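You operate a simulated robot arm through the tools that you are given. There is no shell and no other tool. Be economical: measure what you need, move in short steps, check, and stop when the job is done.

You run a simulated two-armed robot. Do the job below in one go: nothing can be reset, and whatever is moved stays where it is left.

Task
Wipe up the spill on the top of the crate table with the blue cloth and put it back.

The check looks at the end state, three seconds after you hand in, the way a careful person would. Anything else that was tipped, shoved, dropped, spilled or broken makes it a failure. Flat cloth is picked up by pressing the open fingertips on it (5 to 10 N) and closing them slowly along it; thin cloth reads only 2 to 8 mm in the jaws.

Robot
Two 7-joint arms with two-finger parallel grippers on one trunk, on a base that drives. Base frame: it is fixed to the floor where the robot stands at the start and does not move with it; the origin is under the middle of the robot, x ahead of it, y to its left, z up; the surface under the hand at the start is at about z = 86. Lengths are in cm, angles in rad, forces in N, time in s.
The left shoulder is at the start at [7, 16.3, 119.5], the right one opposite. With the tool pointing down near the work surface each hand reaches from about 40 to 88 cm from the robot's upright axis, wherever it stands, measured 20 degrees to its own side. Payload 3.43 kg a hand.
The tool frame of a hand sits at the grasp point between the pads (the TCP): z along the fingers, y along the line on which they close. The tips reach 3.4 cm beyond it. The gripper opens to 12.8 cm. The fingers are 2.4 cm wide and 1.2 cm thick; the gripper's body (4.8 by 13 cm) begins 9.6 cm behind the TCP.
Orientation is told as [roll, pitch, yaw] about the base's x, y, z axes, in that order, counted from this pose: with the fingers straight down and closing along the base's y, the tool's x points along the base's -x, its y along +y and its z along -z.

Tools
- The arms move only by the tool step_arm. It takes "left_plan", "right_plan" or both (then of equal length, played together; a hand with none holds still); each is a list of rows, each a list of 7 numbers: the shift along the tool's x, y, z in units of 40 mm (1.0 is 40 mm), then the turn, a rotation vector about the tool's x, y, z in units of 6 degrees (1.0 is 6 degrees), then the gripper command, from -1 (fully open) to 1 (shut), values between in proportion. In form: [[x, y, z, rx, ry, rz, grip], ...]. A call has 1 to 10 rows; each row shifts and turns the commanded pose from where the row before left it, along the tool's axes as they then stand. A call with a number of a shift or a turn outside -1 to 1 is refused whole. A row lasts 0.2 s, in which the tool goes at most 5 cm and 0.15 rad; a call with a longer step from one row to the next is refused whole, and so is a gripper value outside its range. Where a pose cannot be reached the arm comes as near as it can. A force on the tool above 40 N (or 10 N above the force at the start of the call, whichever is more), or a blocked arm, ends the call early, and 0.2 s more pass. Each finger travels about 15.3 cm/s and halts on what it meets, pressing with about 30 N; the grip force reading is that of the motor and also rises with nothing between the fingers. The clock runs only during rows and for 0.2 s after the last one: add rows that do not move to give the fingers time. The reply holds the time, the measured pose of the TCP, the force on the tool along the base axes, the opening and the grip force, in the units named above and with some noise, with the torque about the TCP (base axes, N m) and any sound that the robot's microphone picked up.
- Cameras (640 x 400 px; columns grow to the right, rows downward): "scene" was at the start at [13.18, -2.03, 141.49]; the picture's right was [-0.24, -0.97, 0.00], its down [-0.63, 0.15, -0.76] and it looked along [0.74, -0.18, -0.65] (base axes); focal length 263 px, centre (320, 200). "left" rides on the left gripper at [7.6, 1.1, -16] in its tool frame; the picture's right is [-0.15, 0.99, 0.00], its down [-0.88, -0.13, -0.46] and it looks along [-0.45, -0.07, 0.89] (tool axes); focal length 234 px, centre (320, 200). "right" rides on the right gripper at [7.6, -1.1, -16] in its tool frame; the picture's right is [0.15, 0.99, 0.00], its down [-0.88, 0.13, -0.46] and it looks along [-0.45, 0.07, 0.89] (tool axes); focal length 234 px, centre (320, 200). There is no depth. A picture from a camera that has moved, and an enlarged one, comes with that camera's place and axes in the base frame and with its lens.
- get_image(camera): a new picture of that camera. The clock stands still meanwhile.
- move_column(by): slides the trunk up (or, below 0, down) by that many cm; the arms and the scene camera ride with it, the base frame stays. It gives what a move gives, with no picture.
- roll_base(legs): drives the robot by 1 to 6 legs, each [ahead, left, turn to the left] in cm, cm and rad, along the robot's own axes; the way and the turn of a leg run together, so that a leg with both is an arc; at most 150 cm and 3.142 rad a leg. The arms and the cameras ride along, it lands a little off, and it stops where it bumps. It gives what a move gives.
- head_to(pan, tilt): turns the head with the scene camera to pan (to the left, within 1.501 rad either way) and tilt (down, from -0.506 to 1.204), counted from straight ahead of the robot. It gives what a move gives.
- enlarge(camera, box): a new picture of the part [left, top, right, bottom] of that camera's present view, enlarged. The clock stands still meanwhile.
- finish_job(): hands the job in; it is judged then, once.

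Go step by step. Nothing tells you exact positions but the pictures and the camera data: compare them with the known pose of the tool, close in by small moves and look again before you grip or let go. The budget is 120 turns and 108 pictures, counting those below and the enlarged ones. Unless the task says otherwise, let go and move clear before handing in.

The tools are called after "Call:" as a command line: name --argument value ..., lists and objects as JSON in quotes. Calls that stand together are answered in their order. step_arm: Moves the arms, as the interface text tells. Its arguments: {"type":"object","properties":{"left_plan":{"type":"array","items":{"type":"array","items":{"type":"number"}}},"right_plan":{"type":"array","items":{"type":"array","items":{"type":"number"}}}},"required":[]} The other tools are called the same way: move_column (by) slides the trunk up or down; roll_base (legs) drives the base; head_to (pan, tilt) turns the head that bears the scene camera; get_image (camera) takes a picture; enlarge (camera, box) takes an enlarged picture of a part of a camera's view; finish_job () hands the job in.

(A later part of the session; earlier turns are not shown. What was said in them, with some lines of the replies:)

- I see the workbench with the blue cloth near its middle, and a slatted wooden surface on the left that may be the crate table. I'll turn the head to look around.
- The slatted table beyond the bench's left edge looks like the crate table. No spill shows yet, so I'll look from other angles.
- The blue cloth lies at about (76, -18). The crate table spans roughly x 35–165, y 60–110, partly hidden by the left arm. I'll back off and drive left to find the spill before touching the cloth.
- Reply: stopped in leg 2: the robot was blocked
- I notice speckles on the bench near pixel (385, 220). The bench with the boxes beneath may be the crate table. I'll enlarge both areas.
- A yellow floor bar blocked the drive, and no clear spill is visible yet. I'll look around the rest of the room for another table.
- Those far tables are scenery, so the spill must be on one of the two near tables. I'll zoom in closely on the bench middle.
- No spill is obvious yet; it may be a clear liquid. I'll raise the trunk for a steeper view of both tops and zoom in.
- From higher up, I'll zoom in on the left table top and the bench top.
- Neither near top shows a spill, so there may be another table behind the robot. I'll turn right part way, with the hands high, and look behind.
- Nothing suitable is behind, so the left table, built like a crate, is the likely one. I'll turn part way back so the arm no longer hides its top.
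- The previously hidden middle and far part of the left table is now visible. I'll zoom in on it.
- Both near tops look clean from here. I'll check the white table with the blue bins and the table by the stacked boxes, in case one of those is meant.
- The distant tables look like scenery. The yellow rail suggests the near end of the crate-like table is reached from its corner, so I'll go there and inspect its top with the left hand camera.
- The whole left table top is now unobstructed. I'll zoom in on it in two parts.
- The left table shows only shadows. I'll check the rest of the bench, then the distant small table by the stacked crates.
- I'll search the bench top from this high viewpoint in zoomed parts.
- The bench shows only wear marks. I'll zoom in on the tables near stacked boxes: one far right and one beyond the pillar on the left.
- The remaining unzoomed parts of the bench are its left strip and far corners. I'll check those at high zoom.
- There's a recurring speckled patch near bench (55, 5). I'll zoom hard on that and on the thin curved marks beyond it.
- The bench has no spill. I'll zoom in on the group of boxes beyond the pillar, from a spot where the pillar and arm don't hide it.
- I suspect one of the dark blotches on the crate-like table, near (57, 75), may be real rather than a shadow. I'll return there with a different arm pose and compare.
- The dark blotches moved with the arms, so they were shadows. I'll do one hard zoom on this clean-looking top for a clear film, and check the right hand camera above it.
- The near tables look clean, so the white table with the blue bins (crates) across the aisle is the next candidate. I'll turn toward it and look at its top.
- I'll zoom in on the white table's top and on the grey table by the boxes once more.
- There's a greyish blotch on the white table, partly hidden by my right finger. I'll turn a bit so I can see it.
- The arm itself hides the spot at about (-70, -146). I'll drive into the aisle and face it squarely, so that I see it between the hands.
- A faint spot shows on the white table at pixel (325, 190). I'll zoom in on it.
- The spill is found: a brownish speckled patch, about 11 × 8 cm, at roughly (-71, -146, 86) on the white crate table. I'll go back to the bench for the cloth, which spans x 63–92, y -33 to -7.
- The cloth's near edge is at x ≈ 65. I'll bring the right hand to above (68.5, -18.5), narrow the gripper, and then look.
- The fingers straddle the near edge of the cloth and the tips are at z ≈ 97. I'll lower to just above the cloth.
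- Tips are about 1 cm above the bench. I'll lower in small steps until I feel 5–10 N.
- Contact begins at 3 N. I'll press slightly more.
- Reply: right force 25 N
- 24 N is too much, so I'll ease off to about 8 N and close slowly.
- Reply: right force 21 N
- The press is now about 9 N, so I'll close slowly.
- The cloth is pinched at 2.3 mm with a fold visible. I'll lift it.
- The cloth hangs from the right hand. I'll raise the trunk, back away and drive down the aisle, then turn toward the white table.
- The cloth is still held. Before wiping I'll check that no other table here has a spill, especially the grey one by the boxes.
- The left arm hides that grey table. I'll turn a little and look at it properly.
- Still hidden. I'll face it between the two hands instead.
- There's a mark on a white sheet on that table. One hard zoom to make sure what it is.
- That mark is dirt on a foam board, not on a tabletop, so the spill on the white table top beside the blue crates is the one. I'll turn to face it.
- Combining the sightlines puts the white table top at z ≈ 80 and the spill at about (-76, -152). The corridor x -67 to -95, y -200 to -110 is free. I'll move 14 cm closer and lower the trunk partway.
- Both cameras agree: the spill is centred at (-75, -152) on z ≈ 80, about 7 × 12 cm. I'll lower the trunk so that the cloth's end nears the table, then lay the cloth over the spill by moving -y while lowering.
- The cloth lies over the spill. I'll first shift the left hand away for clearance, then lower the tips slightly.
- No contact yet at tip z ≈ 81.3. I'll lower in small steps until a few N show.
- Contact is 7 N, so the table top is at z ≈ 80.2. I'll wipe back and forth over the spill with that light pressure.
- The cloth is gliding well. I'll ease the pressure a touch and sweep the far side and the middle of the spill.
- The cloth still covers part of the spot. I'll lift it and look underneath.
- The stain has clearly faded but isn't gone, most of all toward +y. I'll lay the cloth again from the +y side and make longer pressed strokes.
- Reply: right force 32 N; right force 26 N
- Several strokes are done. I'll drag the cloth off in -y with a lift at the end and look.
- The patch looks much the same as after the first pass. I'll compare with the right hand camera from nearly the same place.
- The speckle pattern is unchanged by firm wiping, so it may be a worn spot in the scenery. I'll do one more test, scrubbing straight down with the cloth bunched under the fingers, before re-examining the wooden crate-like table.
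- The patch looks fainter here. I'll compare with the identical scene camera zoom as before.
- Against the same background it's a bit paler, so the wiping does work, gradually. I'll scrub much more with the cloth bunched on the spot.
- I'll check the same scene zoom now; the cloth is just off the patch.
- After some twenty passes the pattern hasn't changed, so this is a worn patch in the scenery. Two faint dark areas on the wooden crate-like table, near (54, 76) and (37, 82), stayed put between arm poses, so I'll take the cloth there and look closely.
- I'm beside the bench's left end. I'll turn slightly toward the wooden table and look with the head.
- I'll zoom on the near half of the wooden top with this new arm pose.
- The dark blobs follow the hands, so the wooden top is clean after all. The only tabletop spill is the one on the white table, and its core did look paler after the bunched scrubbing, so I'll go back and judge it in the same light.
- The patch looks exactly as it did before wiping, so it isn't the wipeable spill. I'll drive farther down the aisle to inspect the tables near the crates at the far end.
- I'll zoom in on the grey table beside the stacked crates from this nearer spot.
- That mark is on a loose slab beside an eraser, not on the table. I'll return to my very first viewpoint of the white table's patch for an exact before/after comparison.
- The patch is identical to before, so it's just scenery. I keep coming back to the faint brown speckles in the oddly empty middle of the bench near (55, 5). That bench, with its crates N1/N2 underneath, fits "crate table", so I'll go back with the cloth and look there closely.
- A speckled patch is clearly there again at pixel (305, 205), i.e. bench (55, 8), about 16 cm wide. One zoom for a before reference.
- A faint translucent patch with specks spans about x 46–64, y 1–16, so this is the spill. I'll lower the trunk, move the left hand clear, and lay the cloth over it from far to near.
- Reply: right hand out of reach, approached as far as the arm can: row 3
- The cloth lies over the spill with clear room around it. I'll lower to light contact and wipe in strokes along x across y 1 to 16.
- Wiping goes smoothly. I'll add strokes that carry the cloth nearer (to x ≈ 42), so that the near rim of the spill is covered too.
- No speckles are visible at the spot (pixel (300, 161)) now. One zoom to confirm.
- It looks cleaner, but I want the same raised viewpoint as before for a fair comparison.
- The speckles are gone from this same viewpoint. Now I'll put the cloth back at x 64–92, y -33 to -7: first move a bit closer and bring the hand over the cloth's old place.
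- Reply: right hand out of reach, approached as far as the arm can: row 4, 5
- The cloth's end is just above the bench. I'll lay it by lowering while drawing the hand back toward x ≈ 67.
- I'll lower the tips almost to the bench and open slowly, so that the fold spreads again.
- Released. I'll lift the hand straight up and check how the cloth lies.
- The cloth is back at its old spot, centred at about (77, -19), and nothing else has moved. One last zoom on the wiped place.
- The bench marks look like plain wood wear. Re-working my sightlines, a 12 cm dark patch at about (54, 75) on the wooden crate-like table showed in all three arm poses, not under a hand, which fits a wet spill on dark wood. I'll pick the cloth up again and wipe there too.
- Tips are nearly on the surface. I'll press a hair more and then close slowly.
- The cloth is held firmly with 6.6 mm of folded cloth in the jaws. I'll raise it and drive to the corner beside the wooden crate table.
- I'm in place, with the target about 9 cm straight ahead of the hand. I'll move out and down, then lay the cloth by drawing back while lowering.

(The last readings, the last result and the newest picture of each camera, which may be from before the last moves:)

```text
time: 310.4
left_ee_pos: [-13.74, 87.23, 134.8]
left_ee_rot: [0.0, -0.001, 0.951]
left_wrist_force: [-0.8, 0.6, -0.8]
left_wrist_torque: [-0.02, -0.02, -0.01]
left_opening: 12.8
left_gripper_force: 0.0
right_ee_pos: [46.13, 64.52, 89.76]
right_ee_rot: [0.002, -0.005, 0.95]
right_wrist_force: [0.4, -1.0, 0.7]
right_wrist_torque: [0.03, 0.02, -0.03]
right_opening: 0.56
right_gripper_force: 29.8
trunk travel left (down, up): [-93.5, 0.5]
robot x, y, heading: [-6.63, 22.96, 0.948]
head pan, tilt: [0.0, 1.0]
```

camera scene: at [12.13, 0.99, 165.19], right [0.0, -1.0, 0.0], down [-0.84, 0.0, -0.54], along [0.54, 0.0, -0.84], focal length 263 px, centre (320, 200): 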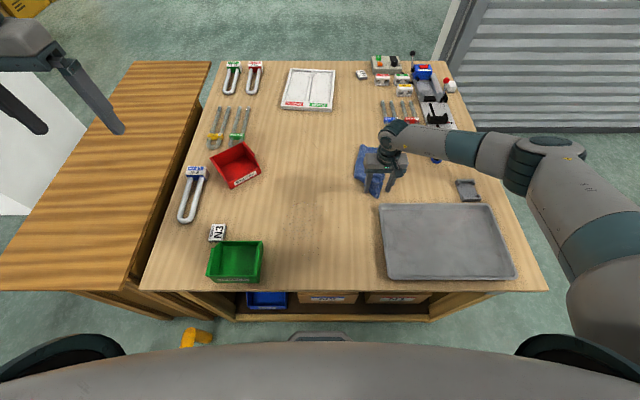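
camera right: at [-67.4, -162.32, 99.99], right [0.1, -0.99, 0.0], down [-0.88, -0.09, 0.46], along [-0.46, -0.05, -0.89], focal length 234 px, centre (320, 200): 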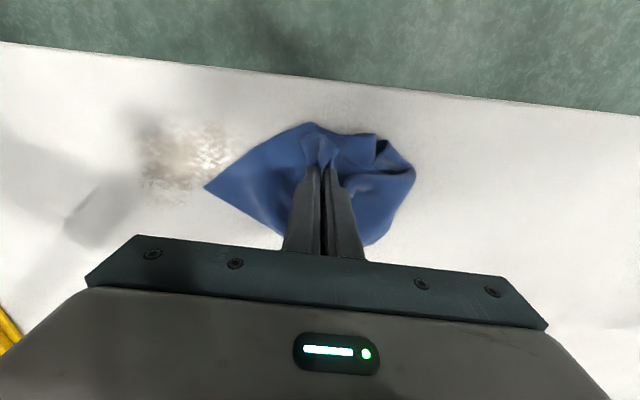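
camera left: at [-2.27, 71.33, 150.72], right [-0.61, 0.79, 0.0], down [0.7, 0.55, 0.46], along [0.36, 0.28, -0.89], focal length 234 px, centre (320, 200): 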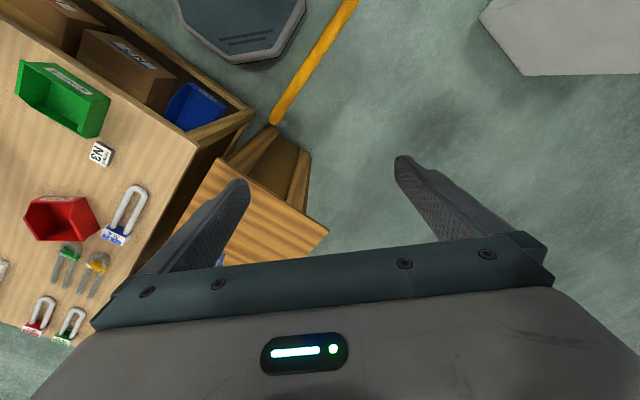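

The cloth is laid outward. I'll lower to light contact with the table.

Call:
step_arm --right_plan '[[0, 0, 0.2, 0, 0, 0, 1], [0, 0, 0.15, 0, 0, 0, 1], [0, 0, 0.1, 0, 0, 0, 1], [0, 0, 0, 0, 0, 0, 1]]'

Call:
get_image --camera "scene"

```text
time: 311.4
left_ee_pos: [-13.78, 87.32, 134.83]
left_ee_rot: [0.001, -0.002, 0.95]
left_wrist_force: [0.4, 0.3, 0.0]
left_wrist_torque: [0.01, 0.04, -0.02]
left_opening: 12.82
left_gripper_force: 0.1
right_ee_pos: [46.23, 64.62, 87.98]
right_ee_rot: [0.002, -0.005, 0.949]
right_wrist_force: [-0.7, -0.3, 1.1]
right_wrist_torque: [0.0, 0.02, -0.03]
right_opening: 0.58
right_gripper_force: 29.4
trunk travel left (down, up): [-93.5, 0.5]
robot x, y, heading: [-7.05, 22.63, 0.947]
head pan, tilt: [0.0, 1.0]
```

```text
1 pictures are left
camera scene: at [-0.02, 32.64, 165.19], right [0.81, -0.58, 0.0], down [-0.49, -0.68, -0.54], along [0.32, 0.44, -0.84], focal length 263 px, centre (320, 200)
```

scene: 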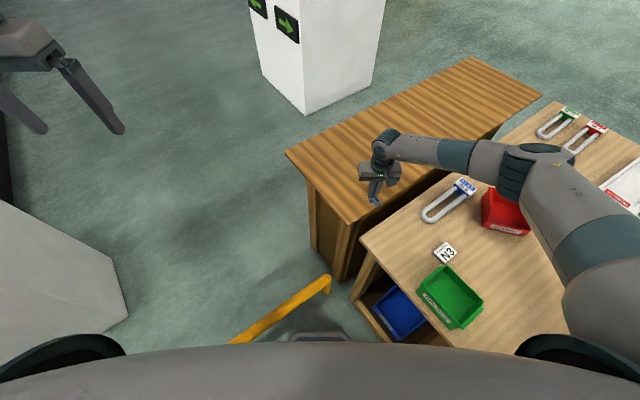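

I'll now wipe over this area with strokes out and back, shifting sideways.

Call:
step_arm --right_plan '[[-0.95, 0, 0.1, 0, 0, 0, 1], [-0.95, 0, 0, 0, 0, 0, 1], [-0.95, 0, 0, 0, 0, 0, 1], [-0.95, 0, 0, 0, 0, 0, 1], [0, 0.9, 0, 0, 0, 0, 1], [0.95, 0, 0, 0, 0, 0, 1], [0.95, 0, 0, 0, 0, 0, 1], [0.95, 0, 0, 0, 0, 0, 1], [0.95, 0, 0, 0, 0, 0, 1], [0, 0.9, 0, 0, 0, 0, 1]]'

Call:
step_arm --right_plan '[[-0.95, 0, 0, 0, 0, 0, 1], [-0.95, 0, 0, 0, 0, 0, 1], [-0.95, 0, 0, 0, 0, 0, 1], [-0.95, 0, 0, 0, 0, 0, 1], [0, -0.9, 0, 0, 0, 0, 1], [0, -0.9, 0, 0, 0, 0, 1], [0, -0.9, 0, 0, 0, 0, 1], [0, -0.9, 0, 0, 0, 0, 1], [0.95, 0, 0, 0, 0, 0, 1], [0.95, 0, 0, 0, 0, 0, 1]]'

Call:
step_arm --right_plan '[[0, 0.9, 0, 0, 0, 0, 1], [0, 0.9, 0, 0, 0, 0, 1], [0.95, 0, 0, 0, 0, 0, 1], [0.95, 0, 0, 0, 0, 0, 1], [-0.95, 0, 0, 0, 0, 0, 1], [-0.95, 0, 0, 0, 0, 0, 1], [-0.95, 0, 0, 0, 0, 0, 1], [0, -0.9, 0, 0, 0, 0, 1], [0.95, 0, 0, 0, 0, 0, 1], [0.95, 0, 0, 0, 0, 0, 1]]'

Call:
step_arm --right_plan '[[-0.95, 0, 0, 0, 0, 0, 1], [-0.95, 0, 0, 0, 0, 0, 1], [0, 0.9, 0, 0, 0, 0, 1], [0.95, 0, 0, 0, 0, 0, 1], [0.95, 0, 0, 0, 0, 0, 1], [0.95, 0, 0, 0, 0, 0, 1], [0, 0.9, 0, 0, 0, 0, 1], [-0.95, 0, 0, 0, 0, 0, 1], [-0.95, 0, 0, 0, 0, 0, 1], [0.95, 0, 0, 0, 0, 0, 1]]'

```text
time: 313.6
left_ee_pos: [-13.84, 87.34, 134.75]
left_ee_rot: [-0.001, 0.001, 0.949]
left_wrist_force: [-0.2, 0.5, -0.6]
left_wrist_torque: [0.0, 0.01, 0.0]
left_opening: 12.82
left_gripper_force: 0.1
right_ee_pos: [37.67, 65.04, 87.41]
right_ee_rot: [0.0, -0.005, 0.948]
right_wrist_force: [0.1, -0.7, -1.0]
right_wrist_torque: [0.0, 0.01, -0.09]
right_opening: 0.55
right_gripper_force: 29.5
right hand out of reach, approached as far as the arm can: row 3, 4
trunk travel left (down, up): [-93.5, 0.5]
robot x, y, heading: [-6.81, 22.82, 0.943]
head pan, tilt: [0.0, 1.0]
```

```text
time: 315.8
left_ee_pos: [-13.79, 87.02, 134.96]
left_ee_rot: [0.0, -0.003, 0.949]
left_wrist_force: [0.6, -0.3, 0.8]
left_wrist_torque: [0.01, 0.0, -0.01]
left_opening: 12.79
left_gripper_force: 0.1
right_ee_pos: [53.43, 61.99, 87.69]
right_ee_rot: [0.002, -0.005, 0.948]
right_wrist_force: [-0.3, 0.3, -0.3]
right_wrist_torque: [0.0, 0.02, -0.03]
right_opening: 0.55
right_gripper_force: 30.4
right hand out of reach, approached as far as the arm can: row 4
trunk travel left (down, up): [-93.5, 0.5]
robot x, y, heading: [-6.79, 22.68, 0.95]
head pan, tilt: [0.0, 1.0]
```

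```text
time: 317.9
left_ee_pos: [-13.89, 87.08, 134.94]
left_ee_rot: [0.0, -0.001, 0.95]
left_wrist_force: [-0.5, -0.2, 0.4]
left_wrist_torque: [0.03, 0.01, 0.01]
left_opening: 12.81
left_gripper_force: 0.1
right_ee_pos: [48.14, 61.03, 87.59]
right_ee_rot: [0.002, -0.004, 0.953]
right_wrist_force: [-0.1, 0.5, 0.5]
right_wrist_torque: [0.02, -0.01, -0.03]
right_opening: 0.57
right_gripper_force: 30.7
trunk travel left (down, up): [-93.5, 0.5]
robot x, y, heading: [-7.1, 23.07, 0.947]
head pan, tilt: [0.0, 1.0]
```

```text
time: 320.1
left_ee_pos: [-13.8, 86.91, 135.07]
left_ee_rot: [0.001, -0.001, 0.95]
left_wrist_force: [0.3, 0.4, 0.2]
left_wrist_torque: [0.08, 0.01, -0.02]
left_opening: 12.78
left_gripper_force: 0.0
right_ee_pos: [42.52, 65.16, 87.48]
right_ee_rot: [0.002, -0.005, 0.949]
right_wrist_force: [0.1, -0.1, -0.2]
right_wrist_torque: [0.02, -0.02, -0.05]
right_opening: 0.58
right_gripper_force: 30.1
trunk travel left (down, up): [-93.5, 0.5]
robot x, y, heading: [-7.24, 23.04, 0.946]
head pan, tilt: [0.0, 1.0]
```

The area has been swept broadly. I'll lift the cloth and return to the bench to put it back.

Call:
step_arm --right_plan '[[0, 0, -1, 0, 0, 0, 1], [0, 0, -1, 0, 0, 0, 1], [0, 0, -1, 0, 0, 0, 1], [0, 0, -1, 0, 0, 0, 1], [0, 0, -1, 0, 0, 0, 1], [0, 0, -1, 0, 0, 0, 1], [0, 0, -1, 0, 0, 0, 1], [0, 0, -1, 0, 0, 0, 1], [0, 0, -1, 0, 0, 0, 1], [0, 0, -1, 0, 0, 0, 1]]'

Call:
step_arm --right_plan '[[0, 0, -1, 0, 0, 0, 1], [0, 0, -1, 0, 0, 0, 1], [0, 0, 0, 0, 0, 0, 1]]'

Call:
roll_base --legs '[[0, 0, -0.946], [0, -22, 0], [7, 0, 0]]'

```text
time: 322.4
left_ee_pos: [-13.86, 87.14, 134.84]
left_ee_rot: [-0.002, -0.003, 0.949]
left_wrist_force: [-0.2, 0.0, 1.0]
left_wrist_torque: [0.0, -0.05, 0.01]
left_opening: 12.8
left_gripper_force: 0.1
right_ee_pos: [42.32, 65.16, 127.58]
right_ee_rot: [0.002, -0.004, 0.951]
right_wrist_force: [0.7, 0.1, 1.0]
right_wrist_torque: [0.01, 0.0, -0.04]
right_opening: 0.58
right_gripper_force: 30.7
trunk travel left (down, up): [-93.5, 0.5]
robot x, y, heading: [-6.98, 23.23, 0.946]
head pan, tilt: [0.0, 1.0]
```

```text
time: 323.1
left_ee_pos: [-13.76, 87.14, 134.69]
left_ee_rot: [-0.001, 0.001, 0.95]
left_wrist_force: [0.6, 1.1, 0.0]
left_wrist_torque: [0.02, 0.0, -0.02]
left_opening: 12.79
left_gripper_force: 0.0
right_ee_pos: [42.43, 65.16, 135.4]
right_ee_rot: [0.002, -0.004, 0.95]
right_wrist_force: [-0.4, -0.7, -0.4]
right_wrist_torque: [0.01, 0.03, -0.06]
right_opening: 0.57
right_gripper_force: 30.5
trunk travel left (down, up): [-93.5, 0.5]
robot x, y, heading: [-6.87, 22.99, 0.945]
head pan, tilt: [0.0, 1.0]
```

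```text
time: 327.8
left_ee_pos: [46.69, 45.77, 135.17]
left_ee_rot: [-0.001, -0.01, 0.031]
left_wrist_force: [-1.2, -0.1, 0.3]
left_wrist_torque: [-0.04, -0.09, 0.0]
left_opening: 12.79
left_gripper_force: 0.1
right_ee_pos: [63.14, -12.32, 136.08]
right_ee_rot: [0.0, -0.015, 0.031]
right_wrist_force: [-1.1, 0.7, 0.1]
right_wrist_torque: [0.0, -0.09, 0.04]
right_opening: 0.53
right_gripper_force: 30.3
trunk travel left (down, up): [-93.5, 0.5]
robot x, y, heading: [0.83, 1.15, 0.03]
head pan, tilt: [0.0, 1.0]
```

Call:
step_arm --right_plan '[[-0.8, -0.3, 0.6, 0, 0, 0, 1], [-0.8, -0.3, 0.6, 0, 0, 0, 1], [-0.8, -0.3, 0.6, 0, 0, 0, 1], [-0.8, -0.35, 0.6, 0, 0, 0, 1], [-0.8, -0.35, 0.6, 0, 0, 0, 1], [-0.5, -0.2, 0.75, 0, 0, 0, 1], [-0.5, -0.1, 0.75, 0, 0, 0, 1], [0, 0, 0, 0, 0, 0, 1], [0, 0, 0, 0, 0, 0, 1]]'

```text
time: 329.8
left_ee_pos: [47.53, 45.46, 134.86]
left_ee_rot: [0.001, -0.002, 0.032]
left_wrist_force: [-0.4, -0.1, -0.5]
left_wrist_torque: [-0.01, -0.02, 0.01]
left_opening: 12.79
left_gripper_force: 0.1
right_ee_pos: [84.24, -19.34, 117.7]
right_ee_rot: [0.002, -0.006, 0.032]
right_wrist_force: [-0.8, -0.2, -0.9]
right_wrist_torque: [0.02, 0.01, 0.06]
right_opening: 0.52
right_gripper_force: 29.9
trunk travel left (down, up): [-93.5, 0.5]
robot x, y, heading: [0.67, 1.3, 0.027]
head pan, tilt: [0.0, 1.0]
```

The hand is above the cloth's old place. I'll lay the cloth the same way as before and release.

Call:
step_arm --right_plan '[[0, 0, 0.7, 0, 0, 0, 1], [0.3, 0, 0.8, 0, 0, 0, 1], [0.6, 0, 0.8, 0, 0, 0, 1], [0.7, 0, 0.8, 0, 0, 0, 1], [0.7, 0, 0.8, 0, 0, 0, 1], [0.7, 0, 0.8, 0, 0, 0, 1], [0.7, 0, 0.8, 0, 0, 0, 1], [0.6, 0, 0.6, 0, 0, 0, 1], [0, 0, 0.5, 0, 0, 0, 1], [0, 0, 0.1, 0, 0, 0, 1]]'

Call:
step_arm --right_plan '[[0, 0, 0, 0, 0, 0, 0.9], [0, 0, 0, 0, 0, 0, 0.75], [0, 0, 0, 0, 0, 0, 0.6], [0, 0, 0, 0, 0, 0, 0.45], [0, 0, 0, 0, 0, 0, 0.3], [0, 0, 0, 0, 0, 0, 0.1], [0, 0, 0, 0, 0, 0, -0.1], [0, 0, 0, 0, 0, 0, -0.1]]'

Call:
step_arm --right_plan '[[0, 0, -0.5, 0, 0, 0, -0.1], [0, 0, -0.9, 0, 0, 0, -0.1], [0, 0, -1, 0, 0, 0, -0.1], [0, 0, -1, 0, 0, 0, -0.1], [0, 0, -1, 0, 0, 0, -0.1], [0, 0, -1, 0, 0, 0, -0.1], [0.5, -1, 0, 0, 0, 0, -0.1], [0.5, -1, 0, 0, 0, 0, -0.1], [0.5, -1, 0, 0, 0, 0, -0.1], [0, 0, 0, 0, 0, 0, -0.1]]'

Call:
get_image --camera "scene"

```text
time: 332.0
left_ee_pos: [47.63, 45.57, 134.89]
left_ee_rot: [0.0, -0.001, 0.033]
left_wrist_force: [0.2, 0.1, -0.1]
left_wrist_torque: [0.0, 0.01, -0.01]
left_opening: 12.78
left_gripper_force: 0.0
right_ee_pos: [67.24, -19.96, 90.85]
right_ee_rot: [0.0, -0.005, 0.031]
right_wrist_force: [0.0, 0.2, 0.4]
right_wrist_torque: [0.03, 0.01, 0.06]
right_opening: 0.5
right_gripper_force: 30.0
trunk travel left (down, up): [-93.5, 0.5]
robot x, y, heading: [0.67, 1.32, 0.027]
head pan, tilt: [0.0, 1.0]
```

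```text
time: 333.8
left_ee_pos: [47.58, 45.53, 134.88]
left_ee_rot: [0.001, -0.002, 0.032]
left_wrist_force: [0.4, -0.7, -0.1]
left_wrist_torque: [0.0, 0.03, 0.0]
left_opening: 12.78
left_gripper_force: 0.0
right_ee_pos: [67.46, -19.96, 90.82]
right_ee_rot: [0.002, -0.004, 0.032]
right_wrist_force: [0.4, -0.1, 0.6]
right_wrist_torque: [-0.02, 0.02, -0.01]
right_opening: 7.03
right_gripper_force: 0.2
trunk travel left (down, up): [-93.5, 0.5]
robot x, y, heading: [0.67, 1.36, 0.024]
head pan, tilt: [0.0, 1.0]
```

```text
time: 336.0
left_ee_pos: [47.59, 45.62, 134.83]
left_ee_rot: [0.0, -0.002, 0.031]
left_wrist_force: [0.5, 0.7, 0.1]
left_wrist_torque: [-0.01, 0.03, -0.03]
left_opening: 12.81
left_gripper_force: 0.1
right_ee_pos: [61.55, -32.02, 112.38]
right_ee_rot: [0.001, -0.005, 0.032]
right_wrist_force: [0.7, 0.1, 0.3]
right_wrist_torque: [0.0, 0.01, 0.0]
right_opening: 7.03
right_gripper_force: 0.1
trunk travel left (down, up): [-93.5, 0.5]
robot x, y, heading: [0.71, 1.13, 0.027]
head pan, tilt: [0.0, 1.0]
```

```text
0 pictures are left
camera scene: at [12.57, 1.44, 165.19], right [0.03, -1.0, 0.0], down [-0.84, -0.02, -0.54], along [0.54, 0.01, -0.84], focal length 263 px, centre (320, 200)
```

scene: 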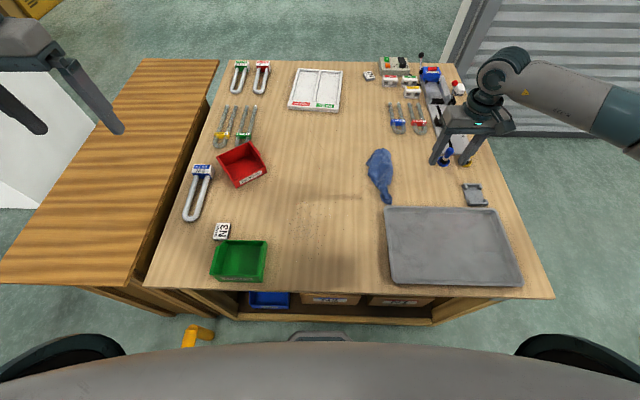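

The cloth is back in its place on the bench, everything else stands where it was, and the hands are clear. No pictures are left, so I'm handing in.

Call:
finish_job

```text
The job is handed in.
```

I handed the job in, but I can't confirm that the spill was wiped, because I never found one that visibly came off.

- **White table with the blue bins:** this had the only obvious spill-like patch. I wiped it about twenty times with the blue cloth, and it looked the same from the same viewpoint afterwards.
- **Bench with boxes N1 and N2 underneath:** I wiped faint speckles in the middle. They seemed fainter at first, but the last close-up looked like plain wood wear.
- **Wooden crate-like table:** I swept the area around a possible dark patch. I had no pictures left to check the result.

The blue cloth is back at its original place on the bench, but crumpled instead of spread flat. My base bumped the yellow floor rail once early on. Nothing else looked moved in the last picture, which didn't show the white table. Both hands are clear.
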